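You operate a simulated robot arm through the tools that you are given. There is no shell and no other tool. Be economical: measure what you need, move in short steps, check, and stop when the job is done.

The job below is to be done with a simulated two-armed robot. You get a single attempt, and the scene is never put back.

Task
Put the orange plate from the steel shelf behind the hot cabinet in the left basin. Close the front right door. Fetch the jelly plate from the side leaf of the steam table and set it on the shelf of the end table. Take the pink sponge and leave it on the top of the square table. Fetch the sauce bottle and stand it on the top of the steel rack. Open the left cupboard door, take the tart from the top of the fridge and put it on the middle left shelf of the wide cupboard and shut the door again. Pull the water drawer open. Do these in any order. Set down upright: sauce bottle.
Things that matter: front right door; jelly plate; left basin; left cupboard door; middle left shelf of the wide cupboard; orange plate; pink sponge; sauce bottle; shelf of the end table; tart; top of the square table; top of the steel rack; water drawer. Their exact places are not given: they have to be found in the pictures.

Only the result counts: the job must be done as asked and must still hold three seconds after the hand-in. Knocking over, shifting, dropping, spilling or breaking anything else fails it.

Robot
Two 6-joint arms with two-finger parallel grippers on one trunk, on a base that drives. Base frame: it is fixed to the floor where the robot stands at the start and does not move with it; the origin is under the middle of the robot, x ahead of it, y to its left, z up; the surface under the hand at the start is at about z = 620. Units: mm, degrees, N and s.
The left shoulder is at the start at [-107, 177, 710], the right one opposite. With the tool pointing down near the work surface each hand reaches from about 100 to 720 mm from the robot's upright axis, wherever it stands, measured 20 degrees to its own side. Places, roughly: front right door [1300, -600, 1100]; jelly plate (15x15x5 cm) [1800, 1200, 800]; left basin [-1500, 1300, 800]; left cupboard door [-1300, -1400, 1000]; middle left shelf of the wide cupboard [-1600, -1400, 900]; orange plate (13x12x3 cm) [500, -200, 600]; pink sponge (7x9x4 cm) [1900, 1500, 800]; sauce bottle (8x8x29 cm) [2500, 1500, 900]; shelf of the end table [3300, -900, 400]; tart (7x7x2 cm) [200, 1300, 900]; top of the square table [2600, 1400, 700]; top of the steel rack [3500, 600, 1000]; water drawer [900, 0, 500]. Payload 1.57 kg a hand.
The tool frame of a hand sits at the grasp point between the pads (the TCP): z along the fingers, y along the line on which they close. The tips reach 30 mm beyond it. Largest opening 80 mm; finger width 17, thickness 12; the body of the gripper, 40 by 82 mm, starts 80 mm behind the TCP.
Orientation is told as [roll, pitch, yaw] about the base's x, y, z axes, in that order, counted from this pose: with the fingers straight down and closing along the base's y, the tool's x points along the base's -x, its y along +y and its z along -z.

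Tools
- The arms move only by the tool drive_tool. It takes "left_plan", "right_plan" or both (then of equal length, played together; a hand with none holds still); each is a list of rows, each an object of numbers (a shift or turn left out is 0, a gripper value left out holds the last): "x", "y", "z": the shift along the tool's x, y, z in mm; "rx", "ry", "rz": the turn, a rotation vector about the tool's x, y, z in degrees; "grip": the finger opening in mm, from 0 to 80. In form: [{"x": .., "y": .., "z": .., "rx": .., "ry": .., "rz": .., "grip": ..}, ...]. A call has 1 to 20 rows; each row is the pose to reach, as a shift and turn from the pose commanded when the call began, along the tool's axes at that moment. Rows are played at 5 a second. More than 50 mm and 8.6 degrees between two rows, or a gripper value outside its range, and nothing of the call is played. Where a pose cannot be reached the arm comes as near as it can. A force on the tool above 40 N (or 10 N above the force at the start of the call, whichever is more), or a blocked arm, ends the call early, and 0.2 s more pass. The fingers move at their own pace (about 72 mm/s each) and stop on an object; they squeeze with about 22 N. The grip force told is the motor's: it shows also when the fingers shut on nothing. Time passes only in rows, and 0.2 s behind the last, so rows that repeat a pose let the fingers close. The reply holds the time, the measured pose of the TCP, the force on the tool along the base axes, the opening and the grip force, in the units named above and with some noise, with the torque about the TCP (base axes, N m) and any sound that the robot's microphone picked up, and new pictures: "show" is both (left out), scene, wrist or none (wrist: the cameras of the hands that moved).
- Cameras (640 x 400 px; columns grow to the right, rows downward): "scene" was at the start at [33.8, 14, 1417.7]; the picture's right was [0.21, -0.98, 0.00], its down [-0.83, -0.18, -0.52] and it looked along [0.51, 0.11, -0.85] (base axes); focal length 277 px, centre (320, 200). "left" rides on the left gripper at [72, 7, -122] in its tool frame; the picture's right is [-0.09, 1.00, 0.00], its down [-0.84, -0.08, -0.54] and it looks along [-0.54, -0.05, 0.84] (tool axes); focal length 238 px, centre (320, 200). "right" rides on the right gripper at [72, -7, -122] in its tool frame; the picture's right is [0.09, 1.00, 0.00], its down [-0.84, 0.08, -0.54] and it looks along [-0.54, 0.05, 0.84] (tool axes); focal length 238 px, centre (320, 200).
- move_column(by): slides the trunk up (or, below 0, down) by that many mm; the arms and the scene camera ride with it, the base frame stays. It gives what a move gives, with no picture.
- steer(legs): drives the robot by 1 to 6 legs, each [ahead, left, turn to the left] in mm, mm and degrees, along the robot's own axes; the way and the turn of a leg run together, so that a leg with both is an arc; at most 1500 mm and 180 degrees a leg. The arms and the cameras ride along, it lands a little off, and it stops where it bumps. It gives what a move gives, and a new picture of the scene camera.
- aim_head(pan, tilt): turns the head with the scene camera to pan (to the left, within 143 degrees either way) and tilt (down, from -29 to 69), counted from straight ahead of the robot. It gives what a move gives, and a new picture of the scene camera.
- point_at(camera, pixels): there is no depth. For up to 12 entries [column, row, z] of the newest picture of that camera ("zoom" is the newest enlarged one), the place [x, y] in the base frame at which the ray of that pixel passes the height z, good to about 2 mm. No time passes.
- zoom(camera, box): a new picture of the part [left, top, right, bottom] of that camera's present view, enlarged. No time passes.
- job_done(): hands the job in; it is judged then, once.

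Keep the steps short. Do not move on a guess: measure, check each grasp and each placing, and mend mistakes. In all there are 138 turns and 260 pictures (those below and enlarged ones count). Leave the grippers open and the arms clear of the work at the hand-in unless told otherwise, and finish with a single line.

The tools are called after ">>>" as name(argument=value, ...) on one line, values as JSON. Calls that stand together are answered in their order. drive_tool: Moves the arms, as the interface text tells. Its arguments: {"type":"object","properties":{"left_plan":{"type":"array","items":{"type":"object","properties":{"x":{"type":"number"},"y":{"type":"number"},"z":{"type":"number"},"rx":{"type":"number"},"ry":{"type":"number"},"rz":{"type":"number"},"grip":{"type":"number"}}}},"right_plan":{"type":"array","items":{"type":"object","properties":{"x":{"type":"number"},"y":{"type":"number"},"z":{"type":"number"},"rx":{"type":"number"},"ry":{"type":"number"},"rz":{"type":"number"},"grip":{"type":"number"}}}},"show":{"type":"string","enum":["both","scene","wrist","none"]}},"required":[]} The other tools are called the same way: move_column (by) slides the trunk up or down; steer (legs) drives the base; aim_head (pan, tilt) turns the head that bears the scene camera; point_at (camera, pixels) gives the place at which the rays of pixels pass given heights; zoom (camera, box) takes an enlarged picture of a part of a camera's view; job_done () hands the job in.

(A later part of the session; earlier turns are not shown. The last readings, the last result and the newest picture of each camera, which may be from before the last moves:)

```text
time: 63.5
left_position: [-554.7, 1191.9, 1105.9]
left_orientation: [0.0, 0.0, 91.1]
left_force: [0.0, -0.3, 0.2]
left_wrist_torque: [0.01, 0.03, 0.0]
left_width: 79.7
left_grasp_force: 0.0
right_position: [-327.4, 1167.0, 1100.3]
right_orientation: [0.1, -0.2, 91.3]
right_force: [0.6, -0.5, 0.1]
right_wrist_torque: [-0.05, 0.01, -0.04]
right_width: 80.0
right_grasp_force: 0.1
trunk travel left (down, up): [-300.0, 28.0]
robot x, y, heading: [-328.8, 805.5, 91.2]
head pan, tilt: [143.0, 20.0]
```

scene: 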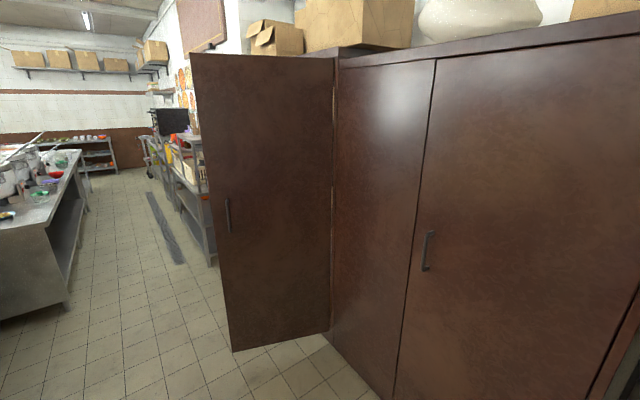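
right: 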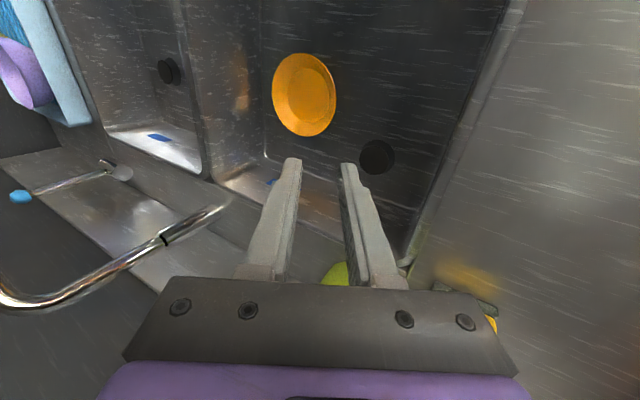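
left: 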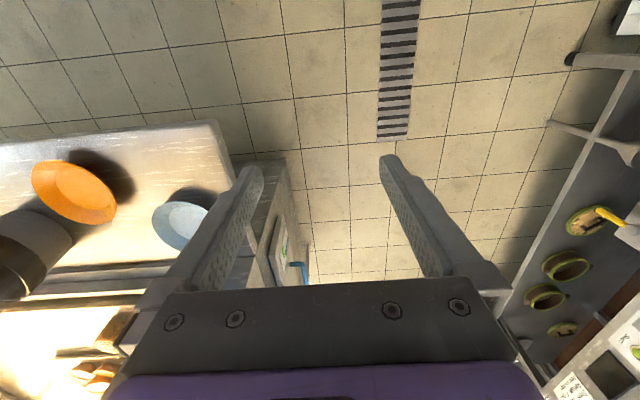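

>>> steer(legs=[[-110, 0, 0], [0, -420, 0]])

>>> aim_head(pan=-10, tilt=48)

```text
time: 68.5
left_position: [-134.8, 1092.1, 1106.2]
left_orientation: [0.0, 0.0, 91.6]
left_force: [-0.1, 0.8, -0.1]
left_wrist_torque: [0.01, 0.01, 0.01]
left_width: 79.8
left_grasp_force: 0.0
right_position: [91.6, 1069.6, 1100.3]
right_orientation: [0.1, -0.1, 91.9]
right_force: [-0.9, 0.4, 0.4]
right_wrist_torque: [-0.02, 0.01, 0.01]
right_width: 79.8
right_grasp_force: 0.0
trunk travel left (down, up): [-300.0, 28.0]
robot x, y, heading: [95.8, 706.3, 91.6]
head pan, tilt: [143.0, 20.0]
```

scene: 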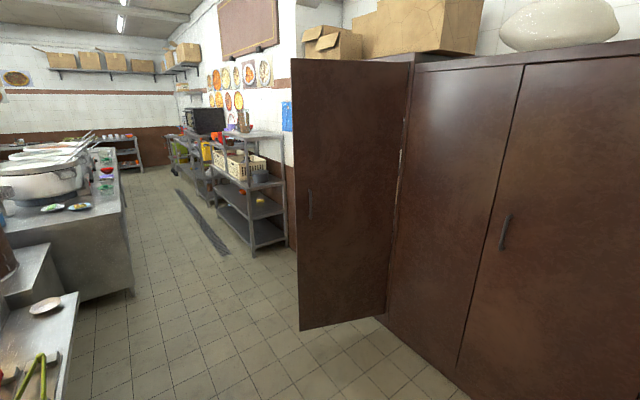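

```text
time: 70.9
left_position: [-136.1, 1092.2, 1105.5]
left_orientation: [0.1, 0.0, 91.6]
left_force: [1.0, 0.1, 0.0]
left_wrist_torque: [-0.01, 0.02, 0.01]
left_width: 79.8
left_grasp_force: 0.0
right_position: [91.1, 1068.7, 1099.5]
right_orientation: [-0.1, -0.1, 91.9]
right_force: [-0.1, 0.8, -0.1]
right_wrist_torque: [-0.01, 0.02, 0.02]
right_width: 79.8
right_grasp_force: 0.0
trunk travel left (down, up): [-300.0, 28.0]
robot x, y, heading: [96.0, 703.9, 91.5]
head pan, tilt: [-10.0, 48.0]
```

scene: 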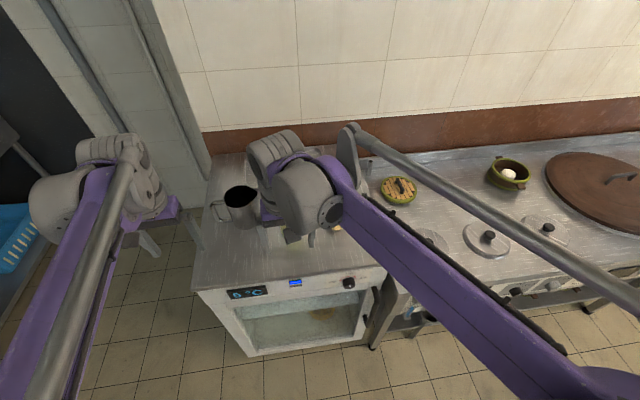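

My arm hides the tart here. Move the right hand to a pre-grasp pose in front of/above the tart, pitched 50° forward.

>>> drive_tool(right_plan=[{"x": -5, "y": -40, "z": 20, "ry": -7}, {"x": -20, "y": -80, "z": 40, "ry": -14}, {"x": -40, "y": -110, "z": 60, "ry": -21}, {"x": -60, "y": -130, "z": 80, "ry": -28}, {"x": -80, "y": -154, "z": 100, "ry": -35}, {"x": -100, "y": -154, "z": 120, "ry": -43}, {"x": -117, "y": -154, "z": 140, "ry": -50}, {"x": -117, "y": -154, "z": 140, "ry": -50}])

```text
time: 72.7
left_position: [-135.3, 1092.6, 1105.7]
left_orientation: [0.0, 0.0, 91.6]
left_force: [0.7, 0.2, -0.2]
left_wrist_torque: [0.01, -0.03, -0.02]
left_width: 79.8
left_grasp_force: 0.0
right_position: [241.4, 1193.8, 959.3]
right_orientation: [0.0, -50.2, 91.9]
right_force: [-0.6, -0.3, -0.1]
right_wrist_torque: [0.0, -0.01, 0.0]
right_width: 79.8
right_grasp_force: 0.0
trunk travel left (down, up): [-300.0, 28.0]
robot x, y, heading: [93.3, 706.8, 91.5]
head pan, tilt: [-10.0, 48.0]
```

scene: 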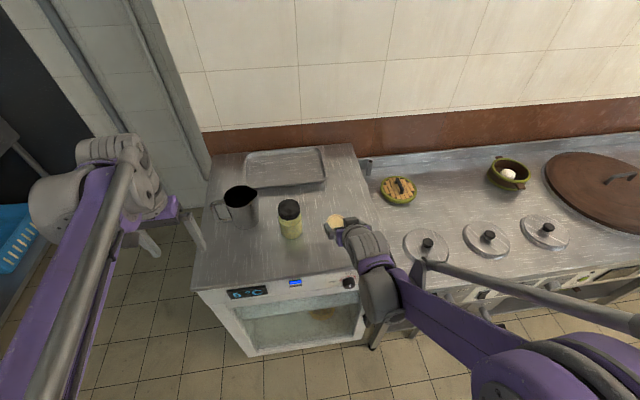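
right: 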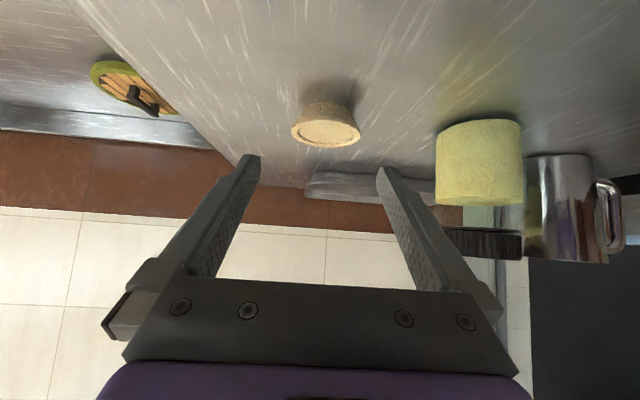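

>>> point_at(camera="right", pixels=[[291, 130, 890], [360, 130, 890], [325, 147, 890], [325, 147, 880], [325, 147, 870], [291, 130, 870], [360, 130, 870], [345, 103, 860]])

>>> point_at(camera="scene", pixels=[[335, 215, 890], [335, 215, 870], [327, 220, 880]])

>>> zoom(camera="scene", box=[250, 180, 410, 280])

```text
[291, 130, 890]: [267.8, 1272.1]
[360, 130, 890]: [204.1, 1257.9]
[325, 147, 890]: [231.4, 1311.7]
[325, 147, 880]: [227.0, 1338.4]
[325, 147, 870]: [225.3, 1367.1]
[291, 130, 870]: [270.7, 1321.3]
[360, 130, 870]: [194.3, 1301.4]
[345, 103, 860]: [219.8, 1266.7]
```

```text
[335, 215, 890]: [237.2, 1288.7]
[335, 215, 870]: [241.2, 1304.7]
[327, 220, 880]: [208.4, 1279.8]
```

```text
4.00 times, centred on (330, 230) of scene
```

zoom: 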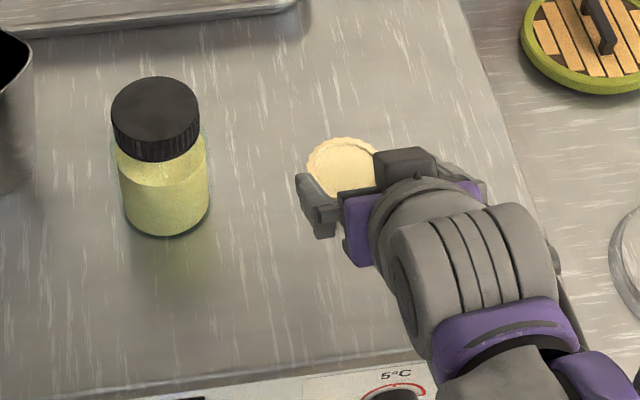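

>>> point_at(camera="scene", pixels=[[336, 221.5, 880], [336, 221.5, 890], [336, 221.5, 900], [336, 214.5, 890], [326.8, 222, 890], [345.5, 222, 890]])

>>> zoom(camera="right", box=[240, 70, 400, 170])

```text
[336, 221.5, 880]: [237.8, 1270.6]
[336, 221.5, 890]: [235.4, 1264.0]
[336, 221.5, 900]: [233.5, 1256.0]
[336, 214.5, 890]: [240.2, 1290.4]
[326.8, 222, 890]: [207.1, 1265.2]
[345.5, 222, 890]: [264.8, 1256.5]
```

```text
4.00 times, centred on (320, 120) of right
```

zoom: 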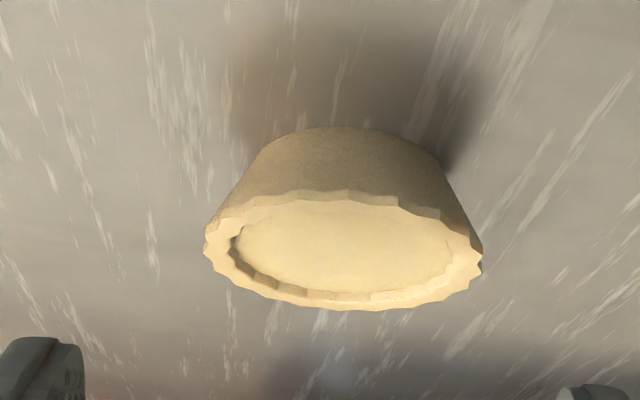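

Tart rim centre ≈ (235,1264), z ≈ 893. Move in along the tool and check before closing.

>>> drive_tool(right_plan=[{"x": 2, "y": 4, "z": 20}, {"x": 4, "y": 4.6, "z": 45}, {"x": 6, "y": 4.6, "z": 62}, {"x": 6.8, "y": 4.6, "z": 72}, {"x": 6.8, "y": 4.6, "z": 77}, {"x": 6.8, "y": 4.6, "z": 77}], show="wrist")

>>> zoom(camera="scene", box=[250, 180, 410, 280])

```text
time: 74.1
left_position: [-136.5, 1092.5, 1105.2]
left_orientation: [0.0, -0.1, 91.6]
left_force: [0.2, 0.3, -0.8]
left_wrist_torque: [0.01, -0.02, 0.03]
left_width: 80.2
left_grasp_force: 0.1
right_position: [235.2, 1244.8, 906.0]
right_orientation: [0.0, -50.3, 91.9]
right_force: [0.5, -3.8, 7.0]
right_wrist_torque: [0.04, -0.21, -0.04]
right_width: 80.2
right_grasp_force: 0.1
trunk travel left (down, up): [-300.0, 28.0]
robot x, y, heading: [93.8, 704.1, 91.6]
head pan, tilt: [-10.0, 48.0]
```

right: 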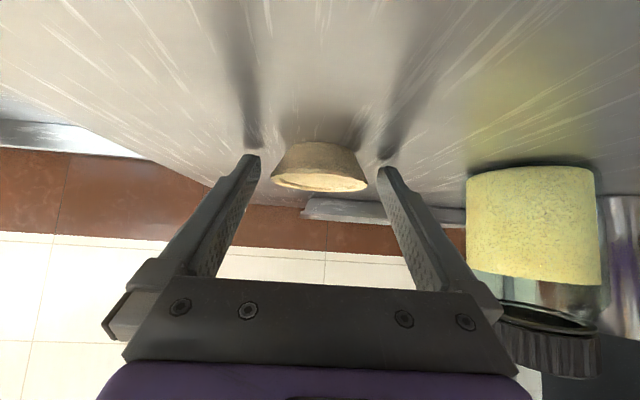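

```text
4.00 times, centred on (330, 230) of scene
```

zoom: 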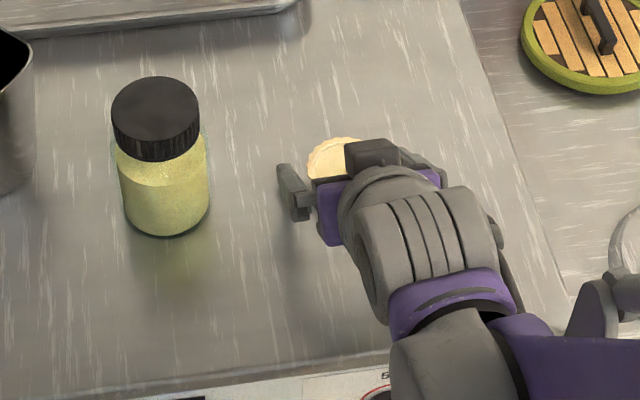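

Light touch on the fridge top (7 N), tart is between the fingers. Raise 1 mm and close.

>>> drive_tool(right_plan=[{"x": -1, "z": -1, "grip": 72}, {"x": -1, "z": -1, "grip": 55}, {"x": -1, "z": -1, "grip": 40}, {"x": -1, "z": -1, "grip": 40}], show="wrist")

>>> zoom(camera="right", box=[220, 100, 420, 225])

```text
time: 75.1
left_position: [-135.8, 1094.0, 1105.9]
left_orientation: [0.0, 0.0, 91.7]
left_force: [0.4, 0.1, 0.7]
left_wrist_torque: [0.02, 0.0, 0.01]
left_width: 80.0
left_grasp_force: 0.2
right_position: [235.3, 1244.1, 905.9]
right_orientation: [0.0, -50.1, 91.8]
right_force: [0.5, 0.0, -0.2]
right_wrist_torque: [-0.03, 0.01, -0.01]
right_width: 59.8
right_grasp_force: 21.8
trunk travel left (down, up): [-300.0, 28.0]
robot x, y, heading: [93.6, 706.6, 91.8]
head pan, tilt: [-10.0, 48.0]
```

right: 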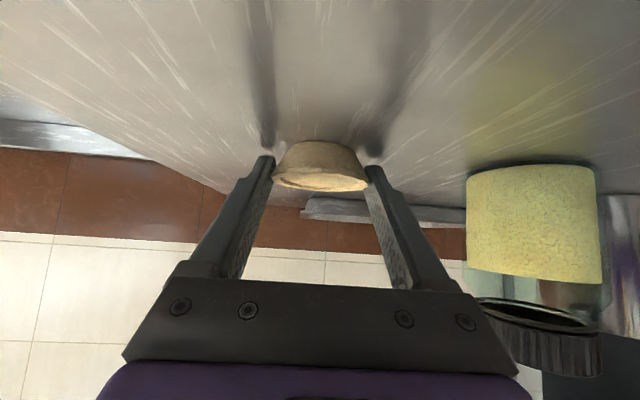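

```text
3.20 times, centred on (320, 162) of right
```

zoom: 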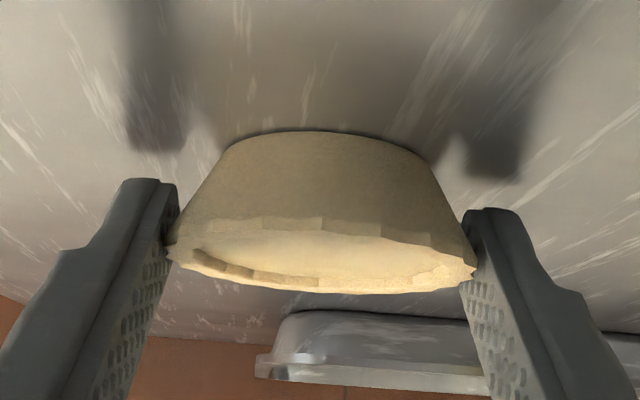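

Gripped at 59.8 mm. Lift 60 mm and check.

>>> drive_tool(right_plan=[{"x": -8, "z": -6.5}, {"x": -23, "z": -19}, {"x": -46, "z": -39}, {"x": -61, "z": -51}, {"x": -61, "z": -51}], show="wrist")

```text
time: 76.3
left_position: [-135.0, 1092.9, 1106.3]
left_orientation: [0.0, 0.0, 91.6]
left_force: [-0.8, 0.0, 0.1]
left_wrist_torque: [-0.04, 0.01, 0.0]
left_width: 80.3
left_grasp_force: 0.1
right_position: [233.4, 1246.5, 987.4]
right_orientation: [0.1, -50.2, 91.7]
right_force: [-0.4, 0.2, -0.6]
right_wrist_torque: [0.01, -0.03, 0.01]
right_width: 60.0
right_grasp_force: 21.8
trunk travel left (down, up): [-300.0, 28.0]
robot x, y, heading: [95.7, 706.5, 91.9]
head pan, tilt: [-10.0, 48.0]
```

right: 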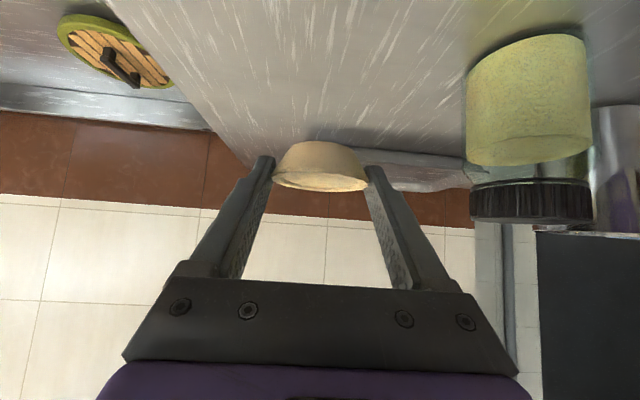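

Tart held. Back off from the fridge.

>>> steer(legs=[[-350, 0, 0]])

>>> drive_tool(left_plan=[{"x": 20}, {"x": 40}, {"x": 60}, {"x": 80}, {"x": 80}, {"x": 80}], right_plan=[{"x": 26, "z": -31}, {"x": 51, "z": -61}, {"x": 77, "z": -92}, {"x": 103, "z": -123}, {"x": 122, "z": -146}, {"x": 122, "z": -146}], show="none")

```text
time: 78.5
left_position: [-125.4, 747.1, 1105.9]
left_orientation: [0.0, 0.0, 91.4]
left_force: [-0.3, -0.5, -0.6]
left_wrist_torque: [-0.01, 0.01, 0.02]
left_width: 80.1
left_grasp_force: 0.0
right_position: [245.2, 898.0, 986.3]
right_orientation: [0.1, -50.1, 91.6]
right_force: [0.2, 0.4, -1.2]
right_wrist_torque: [-0.01, -0.01, 0.01]
right_width: 59.6
right_grasp_force: 21.5
trunk travel left (down, up): [-300.0, 28.0]
robot x, y, heading: [104.1, 359.5, 91.5]
head pan, tilt: [-10.0, 48.0]
```

scene: 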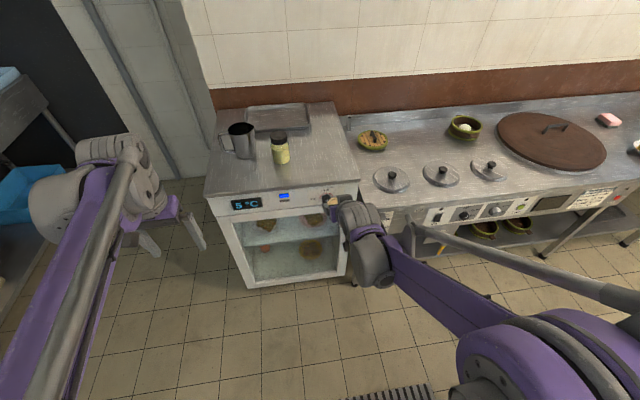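

```text
time: 79.9
left_position: [-123.9, 667.4, 1105.0]
left_orientation: [0.0, 0.0, 91.4]
left_force: [-0.2, -0.3, 0.0]
left_wrist_torque: [-0.02, 0.0, -0.01]
left_width: 79.9
left_grasp_force: 0.0
right_position: [249.9, 709.1, 987.4]
right_orientation: [0.0, -50.2, 91.6]
right_force: [0.0, -0.2, -1.1]
right_wrist_torque: [0.0, 0.04, 0.0]
right_width: 59.5
right_grasp_force: 22.3
trunk travel left (down, up): [-300.0, 28.0]
robot x, y, heading: [103.5, 361.5, 91.5]
head pan, tilt: [-10.0, 48.0]
```

>>> steer(legs=[[0, 170, 0], [0, 0, 88], [0, 1450, 0]])

>>> aim_head(pan=0, tilt=25)

```text
time: 97.9
left_position: [-398.3, -1264.4, 1104.4]
left_orientation: [0.0, 0.0, 178.6]
left_force: [0.3, -0.3, 0.3]
left_wrist_torque: [0.03, 0.0, -0.01]
left_width: 79.9
left_grasp_force: 0.1
right_position: [-420.4, -887.9, 986.7]
right_orientation: [0.0, -50.1, 178.8]
right_force: [0.2, -0.6, -0.3]
right_wrist_torque: [0.0, 0.0, 0.01]
right_width: 59.8
right_grasp_force: 21.7
trunk travel left (down, up): [-300.0, 28.0]
robot x, y, heading: [-82.0, -1051.7, 178.7]
head pan, tilt: [-10.0, 48.0]
```

scene: 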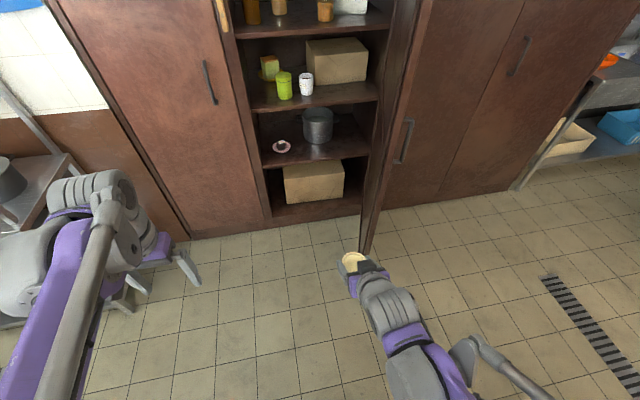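

```text
time: 98.8
left_position: [-398.0, -1263.6, 1105.6]
left_orientation: [0.0, 0.0, 178.7]
left_force: [0.1, -0.2, -0.4]
left_wrist_torque: [-0.01, 0.0, 0.0]
left_width: 80.0
left_grasp_force: 0.1
right_position: [-421.9, -887.2, 987.4]
right_orientation: [0.1, -50.1, 178.7]
right_force: [0.5, 0.5, 0.1]
right_wrist_torque: [-0.01, -0.01, 0.04]
right_width: 60.0
right_grasp_force: 21.6
trunk travel left (down, up): [-300.0, 28.0]
robot x, y, heading: [-81.8, -1048.9, 178.7]
head pan, tilt: [0.0, 25.0]
```

scene: 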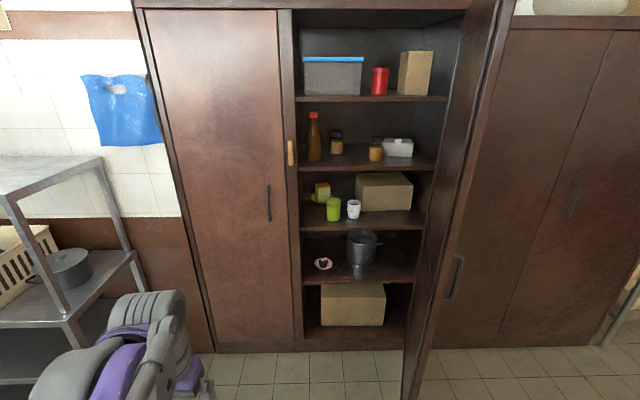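

The left door is closed, handle at (269,203); a wooden piece at (290,152) may be a catch. Zoom.

>>> zoom(camera="scene", box=[220, 110, 340, 250])

>>> point_at(camera="scene", pixels=[[290, 345, 80], [215, 350, 80], [196, 250, 600], [269, 203, 900], [269, 187, 950], [269, 221, 850], [290, 142, 1100], [290, 165, 1050], [405, 395, 50]])

```text
2.86 times, centred on (280, 180) of scene
```

zoom: 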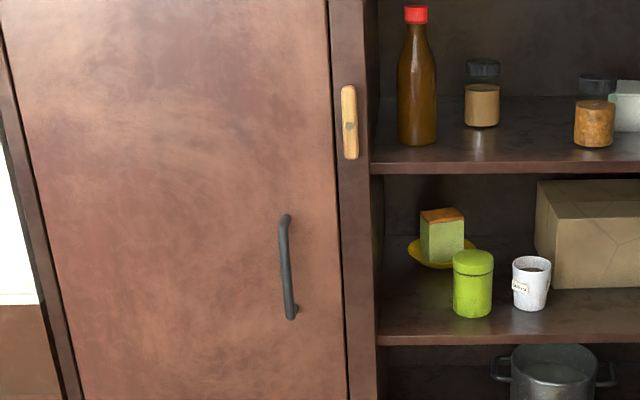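

```text
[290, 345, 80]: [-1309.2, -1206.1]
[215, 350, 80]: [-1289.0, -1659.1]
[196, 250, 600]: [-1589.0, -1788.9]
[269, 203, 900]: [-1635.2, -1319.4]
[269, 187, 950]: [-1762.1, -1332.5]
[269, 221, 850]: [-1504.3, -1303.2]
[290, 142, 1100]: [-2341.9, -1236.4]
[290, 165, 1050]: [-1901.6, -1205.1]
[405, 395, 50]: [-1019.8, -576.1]
```

The button is upright (not over the door). Handle ≈ (-1265,-1253), z 974–1137. Drive closer: 510 ahead, 60 left.

>>> steer(legs=[[510, 70, 1.3]])

>>> drive_tool(left_plan=[{"z": 5, "ry": -8}, {"z": 10, "ry": -16}, {"z": 15, "ry": -24}, {"z": 20, "ry": -32}, {"z": 25, "ry": -40}, {"z": 30, "ry": -48}, {"z": 35, "ry": -56}, {"z": 40, "ry": -64}, {"z": 45, "ry": -72}, {"z": 45, "ry": -80}, {"z": 45, "ry": -88}, {"z": 45, "ry": -90}])

```text
time: 101.8
left_position: [-900.6, -1335.1, 1105.4]
left_orientation: [0.0, 0.1, 179.7]
left_force: [-0.2, -0.6, -0.5]
left_wrist_torque: [0.01, 0.0, -0.01]
left_width: 80.1
left_grasp_force: 0.1
right_position: [-932.8, -959.3, 987.3]
right_orientation: [0.1, -50.1, 180.0]
right_force: [-0.1, -0.5, -0.8]
right_wrist_torque: [0.0, 0.02, 0.01]
right_width: 59.8
right_grasp_force: 21.9
trunk travel left (down, up): [-300.0, 28.0]
robot x, y, heading: [-585.2, -1119.0, 179.6]
head pan, tilt: [0.0, 25.0]
```

scene: 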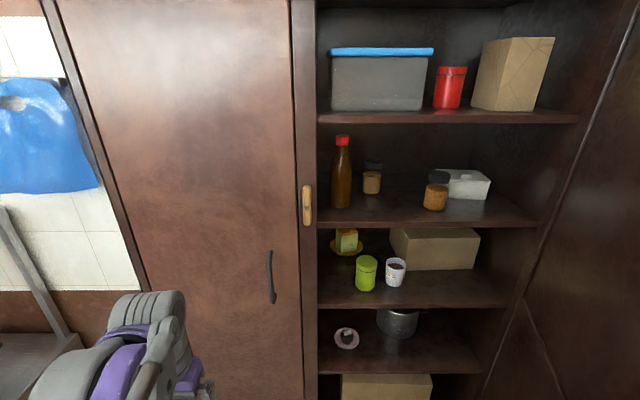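

```text
time: 104.6
left_position: [-929.0, -1345.4, 1079.6]
left_orientation: [-179.7, -89.9, -0.6]
left_force: [-0.4, 0.4, -0.8]
left_wrist_torque: [-0.01, 0.0, -0.01]
left_width: 79.8
left_grasp_force: 0.1
right_position: [-931.4, -959.3, 988.4]
right_orientation: [0.1, -50.1, 180.0]
right_force: [-0.5, 0.4, -0.7]
right_wrist_torque: [0.01, -0.01, 0.02]
right_width: 59.7
right_grasp_force: 22.0
trunk travel left (down, up): [-300.0, 28.0]
robot x, y, heading: [-589.2, -1114.7, 180.0]
head pan, tilt: [0.0, 25.0]
stopped in row 12 (left hand): the arm was blocked; the commanded pose is now the measured one
```

scene: 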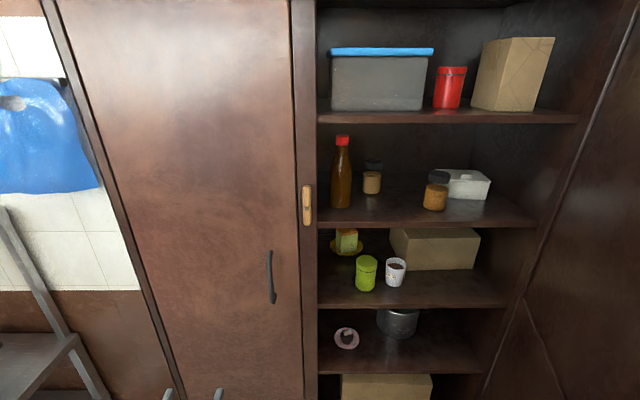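
left: 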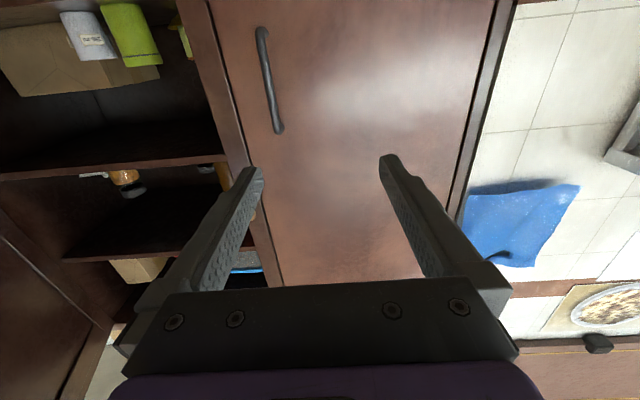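

Check the handle's place with both cameras.

>>> point_at(camera="left", pixels=[[280, 130, 1105], [280, 130, 1085], [280, 130, 1065], [262, 30, 926], [262, 30, 946], [262, 30, 906]])

>>> point_at(camera="scene", pixels=[[269, 251, 1105], [269, 251, 1085], [269, 251, 1065], [272, 301, 926], [272, 301, 946], [272, 301, 906]])

>>> zoom(camera="left", box=[200, 0, 400, 180])

```text
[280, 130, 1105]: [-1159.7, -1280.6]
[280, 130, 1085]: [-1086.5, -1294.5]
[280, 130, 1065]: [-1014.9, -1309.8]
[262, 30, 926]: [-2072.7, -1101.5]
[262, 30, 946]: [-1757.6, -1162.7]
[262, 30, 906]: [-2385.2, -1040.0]
```

```text
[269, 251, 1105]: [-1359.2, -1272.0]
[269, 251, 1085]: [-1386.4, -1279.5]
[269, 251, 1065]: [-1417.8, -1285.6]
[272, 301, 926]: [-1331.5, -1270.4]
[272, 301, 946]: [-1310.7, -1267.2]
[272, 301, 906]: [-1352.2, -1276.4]
```

```text
2.22 times, centred on (300, 90) of left
```

zoom: 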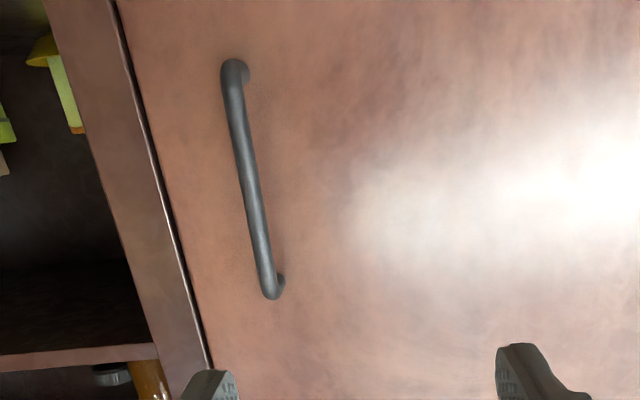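

Handle ≈ x -1290, y -1257, z 976..1144. Bring the left hand in front of it.

>>> drive_tool(left_plan=[{"x": 3, "y": -15, "z": 40}, {"x": 6, "y": -30, "z": 80}, {"x": 10, "y": -45, "z": 120}, {"x": 14, "y": -60, "z": 165}, {"x": 17, "y": -75, "z": 210}, {"x": 20, "y": -88, "z": 255}, {"x": 20, "y": -88, "z": 286}, {"x": 20, "y": -88, "z": 286}])

>>> zoom(camera="left", box=[160, 0, 480, 200])

```text
time: 106.4
left_position: [-1216.1, -1271.8, 1052.0]
left_orientation: [73.3, -82.3, 103.0]
left_force: [-0.2, 0.0, 0.3]
left_wrist_torque: [0.02, -0.01, 0.0]
left_width: 80.1
left_grasp_force: 0.1
left hand out of reach, approached as far as the arm can: row 4, 5, 6, 7, 8
right_position: [-931.9, -959.5, 987.6]
right_orientation: [0.2, -50.0, 180.0]
right_force: [-0.7, -0.5, 0.0]
right_wrist_torque: [-0.01, -0.01, -0.02]
right_width: 59.9
right_grasp_force: 22.1
trunk travel left (down, up): [-300.0, 28.0]
robot x, y, heading: [-588.5, -1115.8, 179.6]
head pan, tilt: [0.0, 25.0]
```

scene: 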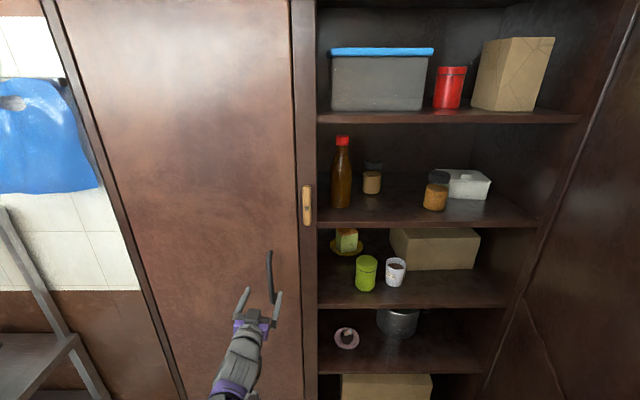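
left: 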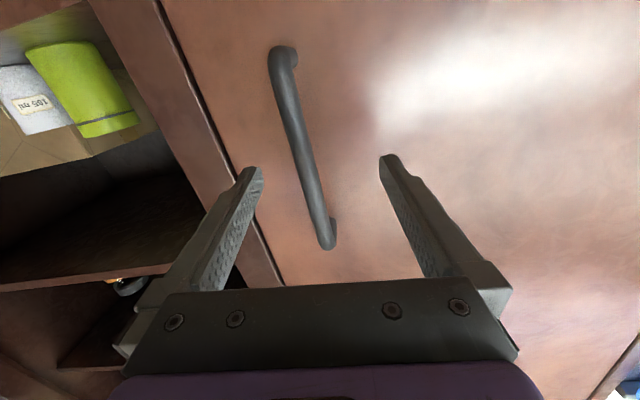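

```text
2.00 times, centred on (320, 100) of left
```

zoom: 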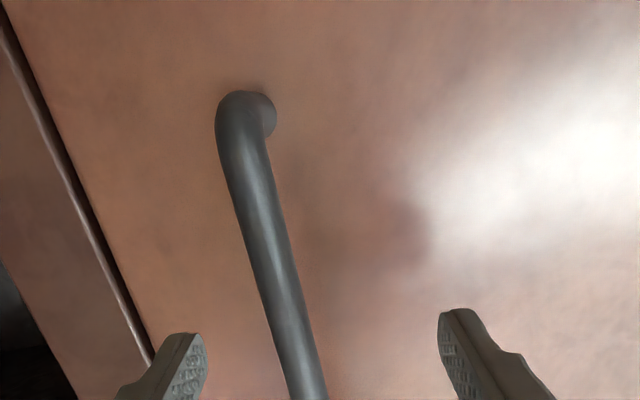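

Near its reach limit and a bit twisted. Pull the hand back 70, drive 90 ahead.

>>> drive_tool(left_plan=[{"z": -35}, {"z": -70}, {"z": -70}, {"z": -70}], show="none")

>>> steer(legs=[[100, 0, 0]])

>>> zoom(camera="left", box=[160, 0, 480, 200])

```text
time: 107.4
left_position: [-1145.7, -1272.1, 1051.0]
left_orientation: [72.8, -82.3, 103.5]
left_force: [-0.2, 0.6, -0.4]
left_wrist_torque: [0.03, 0.04, 0.0]
left_width: 80.0
left_grasp_force: 0.0
left hand out of reach, approached as far as the arm can: row 1, 2, 3
right_position: [-930.5, -960.4, 986.9]
right_orientation: [0.1, -50.1, 180.0]
right_force: [-0.4, -0.8, -0.2]
right_wrist_torque: [0.03, 0.0, -0.02]
right_width: 59.7
right_grasp_force: 22.1
trunk travel left (down, up): [-300.0, 28.0]
robot x, y, heading: [-587.3, -1115.6, 179.5]
head pan, tilt: [0.0, 25.0]
```

```text
time: 108.5
left_position: [-1244.2, -1272.1, 1051.0]
left_orientation: [72.8, -82.1, 103.6]
left_force: [-0.2, 1.4, 0.0]
left_wrist_torque: [0.01, -0.01, -0.01]
left_width: 80.1
left_grasp_force: 0.0
right_position: [-1030.2, -959.9, 986.4]
right_orientation: [0.1, -50.1, 180.0]
right_force: [-0.8, -0.2, -0.3]
right_wrist_torque: [0.01, 0.01, -0.03]
right_width: 59.7
right_grasp_force: 22.3
trunk travel left (down, up): [-300.0, 28.0]
robot x, y, heading: [-684.2, -1113.6, 179.7]
head pan, tilt: [0.0, 25.0]
```

scene: 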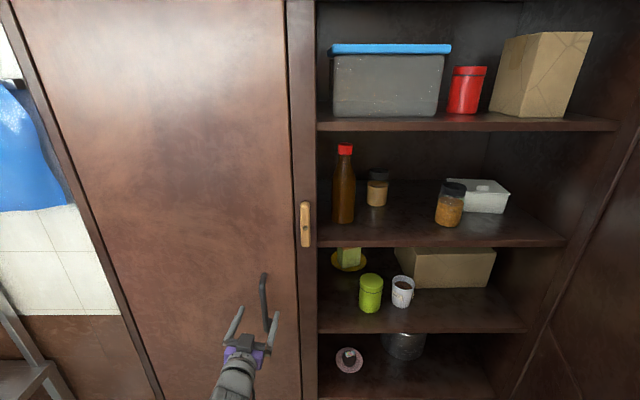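

```text
2.00 times, centred on (320, 100) of left
```

zoom: 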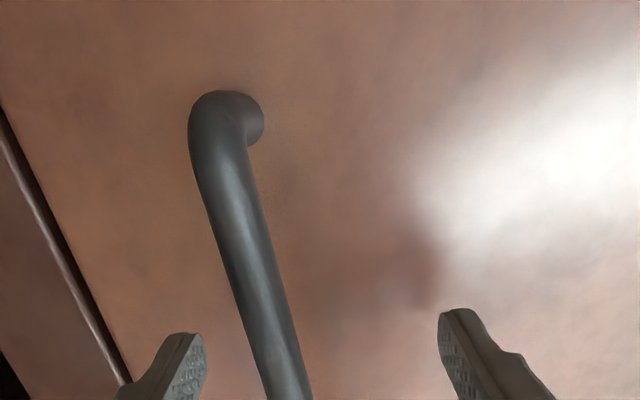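

Bar is between the fingers. Advance 32, shift 12 right, close.

>>> drive_tool(left_plan=[{"y": -6, "z": 12}, {"y": -12, "z": 24}, {"y": -12, "z": 32}, {"y": -12, "z": 32, "grip": 40}, {"y": -12, "z": 32, "grip": 5}, {"y": -12, "z": 32, "grip": 5}, {"y": -12, "z": 32, "grip": 5}], show="wrist")

```text
time: 110.1
left_position: [-1272.9, -1256.5, 1044.8]
left_orientation: [67.6, -81.3, 107.8]
left_force: [15.4, -0.4, -3.2]
left_wrist_torque: [0.11, 0.07, 0.45]
left_width: 20.0
left_grasp_force: 7.8
left hand out of reach, approached as far as the arm can: row 2, 3, 4
right_position: [-1028.8, -959.2, 987.1]
right_orientation: [0.1, -50.2, 180.0]
right_force: [0.1, -0.3, -0.3]
right_wrist_torque: [0.0, -0.03, -0.01]
right_width: 59.8
right_grasp_force: 21.9
trunk travel left (down, up): [-300.0, 28.0]
robot x, y, heading: [-685.6, -1115.9, 179.9]
head pan, tilt: [0.0, 25.0]
```

left: 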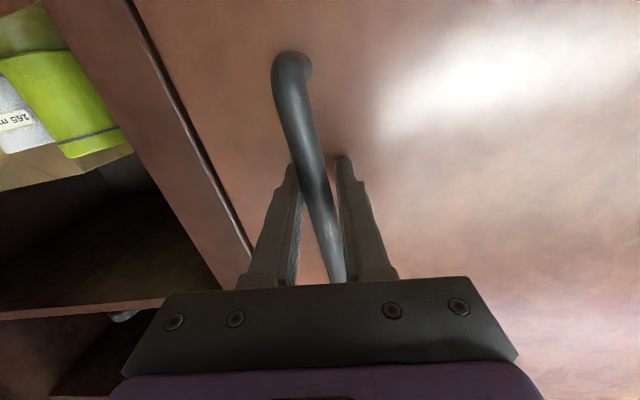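

Bar held (20 mm). Pull the door open along its arc, first to ~20°.

>>> drive_tool(left_plan=[{"y": 2, "z": -20}, {"y": 5, "z": -42, "rx": 3}, {"y": 12, "z": -67, "rx": 6}, {"y": 22, "z": -98, "rx": 10}, {"y": 37, "z": -129, "rx": 14}, {"y": 37, "z": -129, "rx": 14}])

```text
time: 111.5
left_position: [-1148.6, -1297.9, 1057.9]
left_orientation: [59.1, -82.0, 102.8]
left_force: [15.9, 33.2, -14.8]
left_wrist_torque: [0.19, 0.2, 0.02]
left_width: 38.4
left_grasp_force: 18.4
left hand out of reach, approached as far as the arm can: row 2
right_position: [-1030.0, -956.3, 986.1]
right_orientation: [0.4, -50.1, 179.6]
right_force: [-0.3, -0.6, 0.3]
right_wrist_torque: [-0.03, 0.03, 0.03]
right_width: 59.6
right_grasp_force: 22.4
trunk travel left (down, up): [-300.0, 28.0]
robot x, y, heading: [-685.0, -1118.4, 179.9]
head pan, tilt: [0.0, 25.0]
```

scene: 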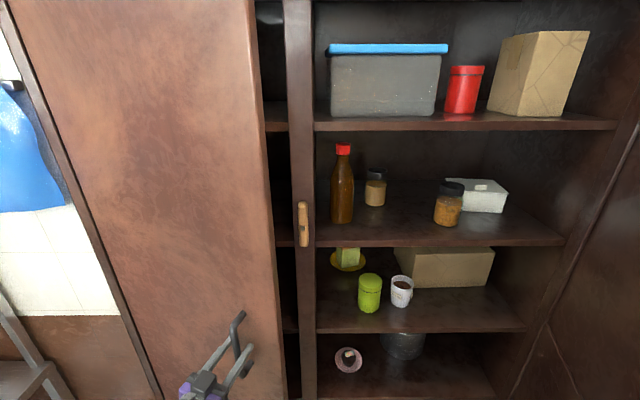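
left: 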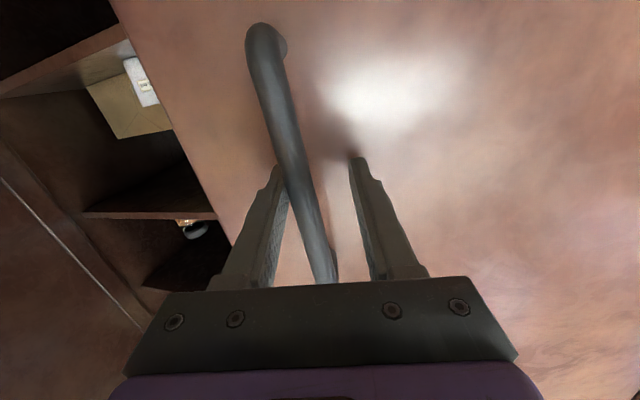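

Door open ~21° but forces rise. Release the bar, withdraw, close the fingers and move right to go behind the door edge.

>>> drive_tool(left_plan=[{"grip": 80}, {"grip": 80}, {"z": -40}, {"z": -85}, {"z": -110, "y": -30, "rx": -5, "grip": 0}, {"z": -110, "y": -65, "rx": -10}, {"z": -110, "y": -90, "rx": -14}, {"z": -110, "y": -90, "rx": -14}])

```text
time: 113.3
left_position: [-1041.0, -1269.5, 1063.6]
left_orientation: [73.8, -81.4, 102.2]
left_force: [-1.1, -0.1, 0.5]
left_wrist_torque: [0.01, -0.04, 0.0]
left_width: 0.0
left_grasp_force: 21.1
left hand out of reach, approached as far as the arm can: row 7, 8
right_position: [-1030.2, -960.3, 987.6]
right_orientation: [0.1, -50.2, 180.1]
right_force: [-0.4, 0.3, -0.1]
right_wrist_torque: [-0.04, 0.0, -0.01]
right_width: 59.6
right_grasp_force: 21.7
trunk travel left (down, up): [-300.0, 28.0]
robot x, y, heading: [-683.9, -1116.9, 179.9]
head pan, tilt: [0.0, 25.0]
```

scene: 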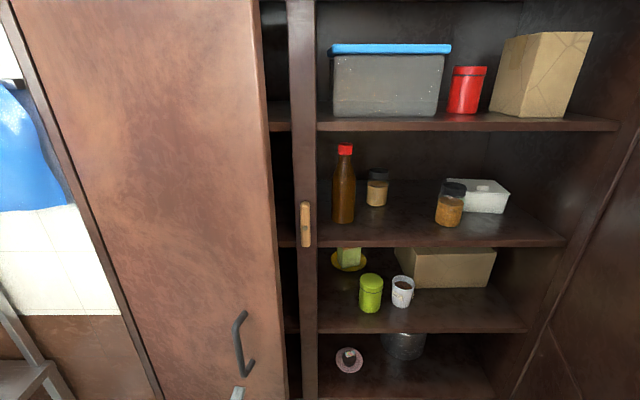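
left: 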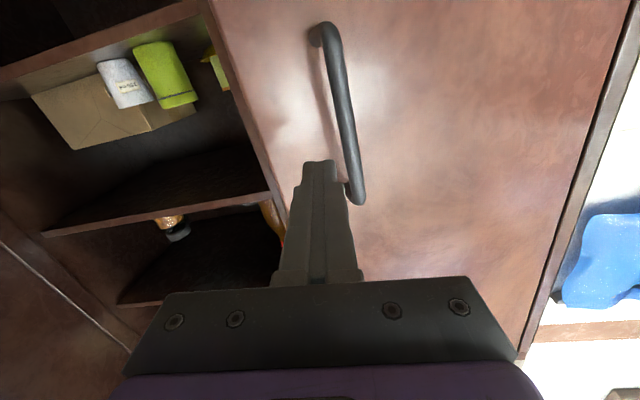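

The hand could not come far enough right; shift the base 60 right, then push the fingers forward past the door edge.

>>> steer(legs=[[0, -65, 0]])

>>> zoom(camera="left", box=[160, 50, 480, 250])

```text
time: 114.5
left_position: [-1040.0, -1204.6, 1063.3]
left_orientation: [74.2, -81.5, 101.9]
left_force: [-0.1, 0.9, 0.2]
left_wrist_torque: [0.0, -0.01, -0.01]
left_width: 0.2
left_grasp_force: 21.4
right_position: [-1030.2, -895.5, 987.5]
right_orientation: [0.2, -50.1, 180.0]
right_force: [-0.6, 0.7, -0.4]
right_wrist_torque: [-0.01, 0.02, -0.03]
right_width: 59.4
right_grasp_force: 22.5
trunk travel left (down, up): [-300.0, 28.0]
robot x, y, heading: [-686.4, -1052.3, 180.1]
head pan, tilt: [0.0, 25.0]
```

scene: 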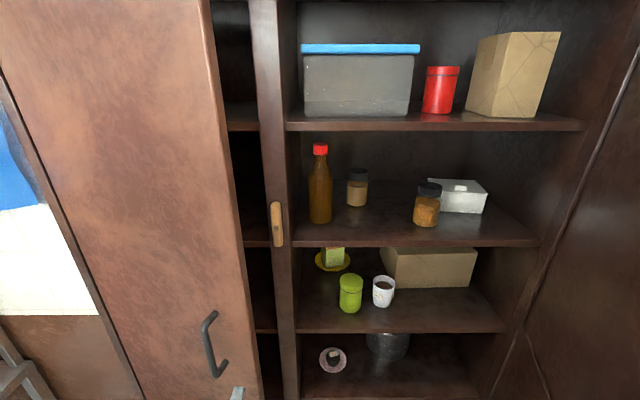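

```text
2.00 times, centred on (320, 150) of left
```

zoom: 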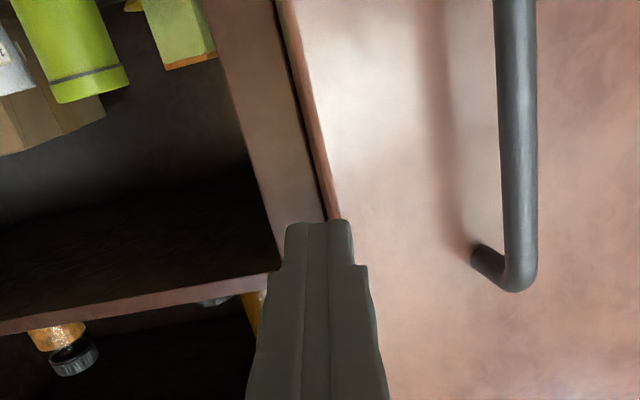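

The tool axis would just hit the door edge; shift another 60 right.

>>> steer(legs=[[0, -60, 0]])

>>> drive_tool(left_plan=[{"z": 30}, {"z": 70}, {"z": 110}, {"z": 150}, {"z": 180}, {"z": 195}, {"z": 195}])

```text
time: 115.7
left_position: [-1040.4, -1147.7, 1063.9]
left_orientation: [74.2, -81.4, 102.0]
left_force: [0.6, -0.8, 0.1]
left_wrist_torque: [-0.01, 0.03, 0.03]
left_width: 0.0
left_grasp_force: 21.1
right_position: [-1030.3, -838.9, 986.5]
right_orientation: [0.1, -50.0, -179.9]
right_force: [-0.6, 0.8, -0.1]
right_wrist_torque: [-0.03, 0.0, 0.03]
right_width: 59.4
right_grasp_force: 21.7
trunk travel left (down, up): [-300.0, 28.0]
robot x, y, heading: [-686.6, -989.1, 179.9]
head pan, tilt: [0.0, 25.0]
```

scene: 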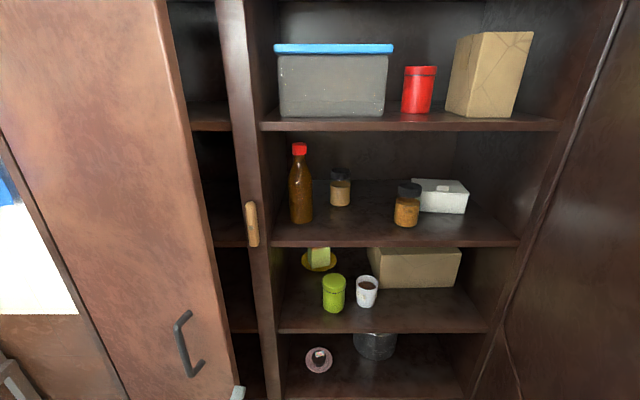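

```text
time: 117.3
left_position: [-1234.8, -1136.0, 1053.6]
left_orientation: [73.7, -81.5, 102.1]
left_force: [0.4, 0.1, -0.1]
left_wrist_torque: [-0.02, -0.02, -0.01]
left_width: 0.0
left_grasp_force: 21.2
right_position: [-1029.5, -837.4, 987.2]
right_orientation: [0.2, -50.1, -179.8]
right_force: [0.5, 0.2, 0.4]
right_wrist_torque: [0.03, 0.01, 0.03]
right_width: 59.5
right_grasp_force: 21.9
trunk travel left (down, up): [-300.0, 28.0]
robot x, y, heading: [-686.4, -993.4, 180.0]
head pan, tilt: [0.0, 25.0]
```

scene: 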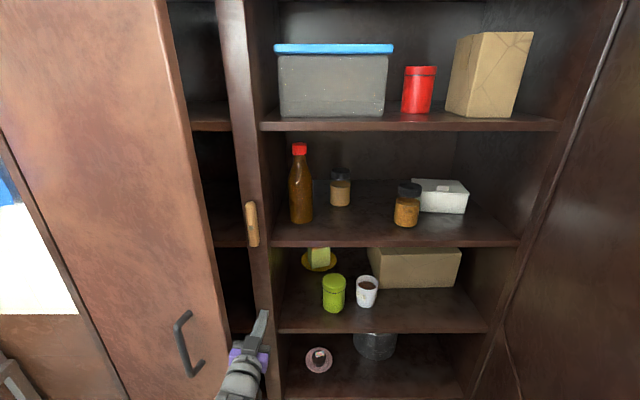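
left: 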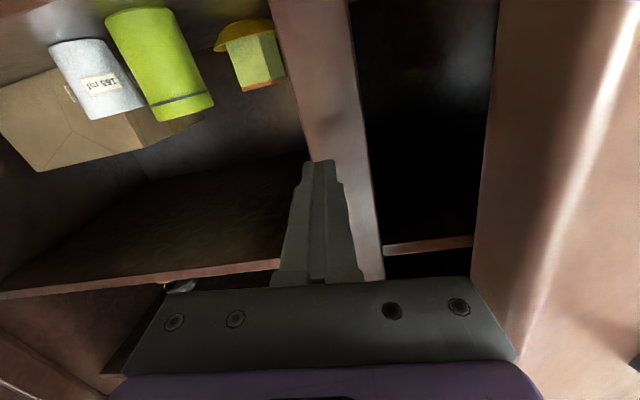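

The fingertips are behind the door edge line. Sweep left and back along the arc to swing the door.

>>> drive_tool(left_plan=[{"y": 20, "z": -5}, {"y": 50, "z": -25}, {"y": 75, "z": -45}, {"y": 95, "z": -70}, {"y": 110, "z": -100}, {"y": 125, "z": -130}, {"y": 140, "z": -160}, {"y": 160, "z": -190}, {"y": 180, "z": -215}, {"y": 200, "z": -235}])

```text
time: 117.8
left_position: [-1228.9, -1149.8, 1060.0]
left_orientation: [75.0, -81.9, 100.4]
left_force: [4.0, 10.9, 3.0]
left_wrist_torque: [-0.04, -0.25, 0.98]
left_width: 0.0
left_grasp_force: 21.1
right_position: [-1029.9, -836.9, 987.1]
right_orientation: [0.2, -50.1, -179.9]
right_force: [-1.4, -0.2, -0.4]
right_wrist_torque: [0.04, -0.02, -0.01]
right_width: 59.5
right_grasp_force: 22.1
trunk travel left (down, up): [-300.0, 28.0]
robot x, y, heading: [-683.5, -988.8, 179.6]
head pan, tilt: [0.0, 25.0]
stopped in row 2 (left hand): the force on the tool passed its limit at 67 N (the readings are from after the stop); the commanded pose is now the measured one
```

scene: 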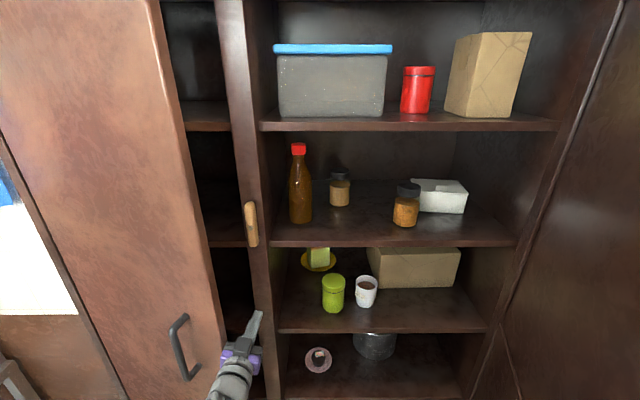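
left: 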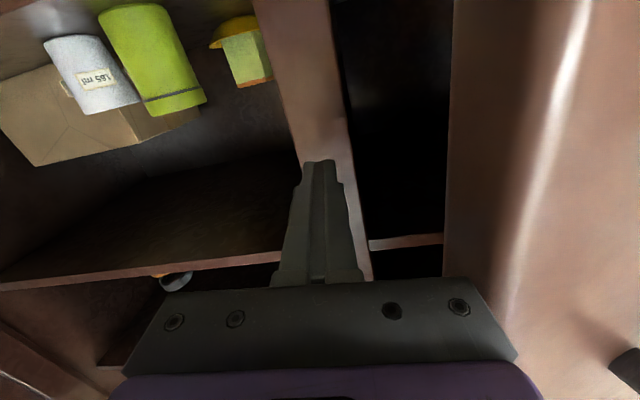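

The gripper body met the door edge. Withdraw 60 so only the fingers reach behind the edge, then sweep left gently.

>>> drive_tool(left_plan=[{"y": -12, "z": 0}, {"y": -12, "z": -30}, {"y": -12, "z": -60}, {"y": 0, "z": -62}, {"y": 12, "z": -62}, {"y": 24, "z": -64}, {"y": 32, "z": -66}, {"y": 40, "z": -72}])

```text
time: 119.5
left_position: [-1163.8, -1181.3, 1065.4]
left_orientation: [75.8, -82.1, 98.6]
left_force: [6.0, 19.4, -3.3]
left_wrist_torque: [0.2, -0.02, 0.22]
left_width: 0.0
left_grasp_force: 20.8
right_position: [-1028.5, -835.1, 986.9]
right_orientation: [0.1, -50.1, 180.0]
right_force: [-0.7, -0.7, -0.3]
right_wrist_torque: [0.01, -0.01, -0.04]
right_width: 59.6
right_grasp_force: 22.0
trunk travel left (down, up): [-300.0, 28.0]
robot x, y, heading: [-688.4, -995.0, 179.6]
head pan, tilt: [0.0, 25.0]
stopped in row 8 (left hand): the force on the tool passed its limit at 46 N (the readings are from after the stop); the commanded pose is now the measured one
```

scene: 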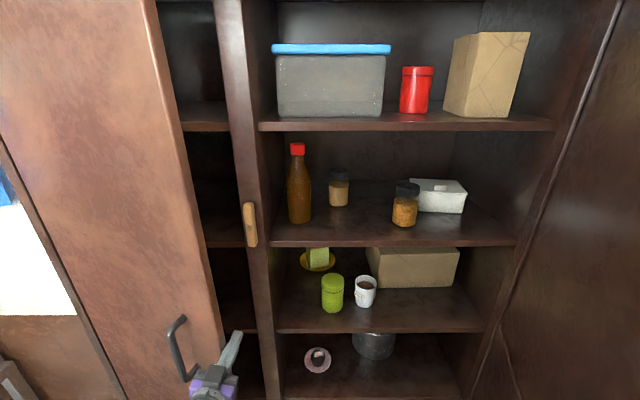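
left: 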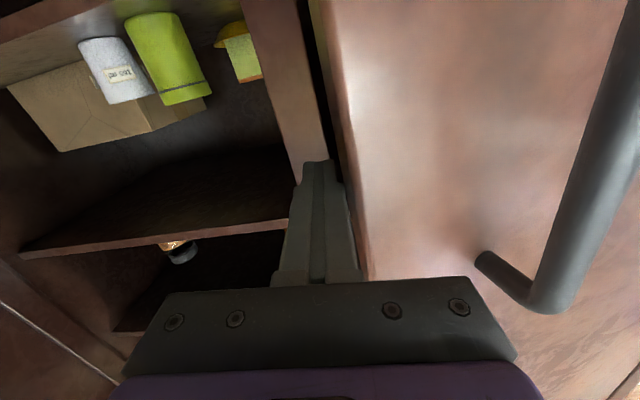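

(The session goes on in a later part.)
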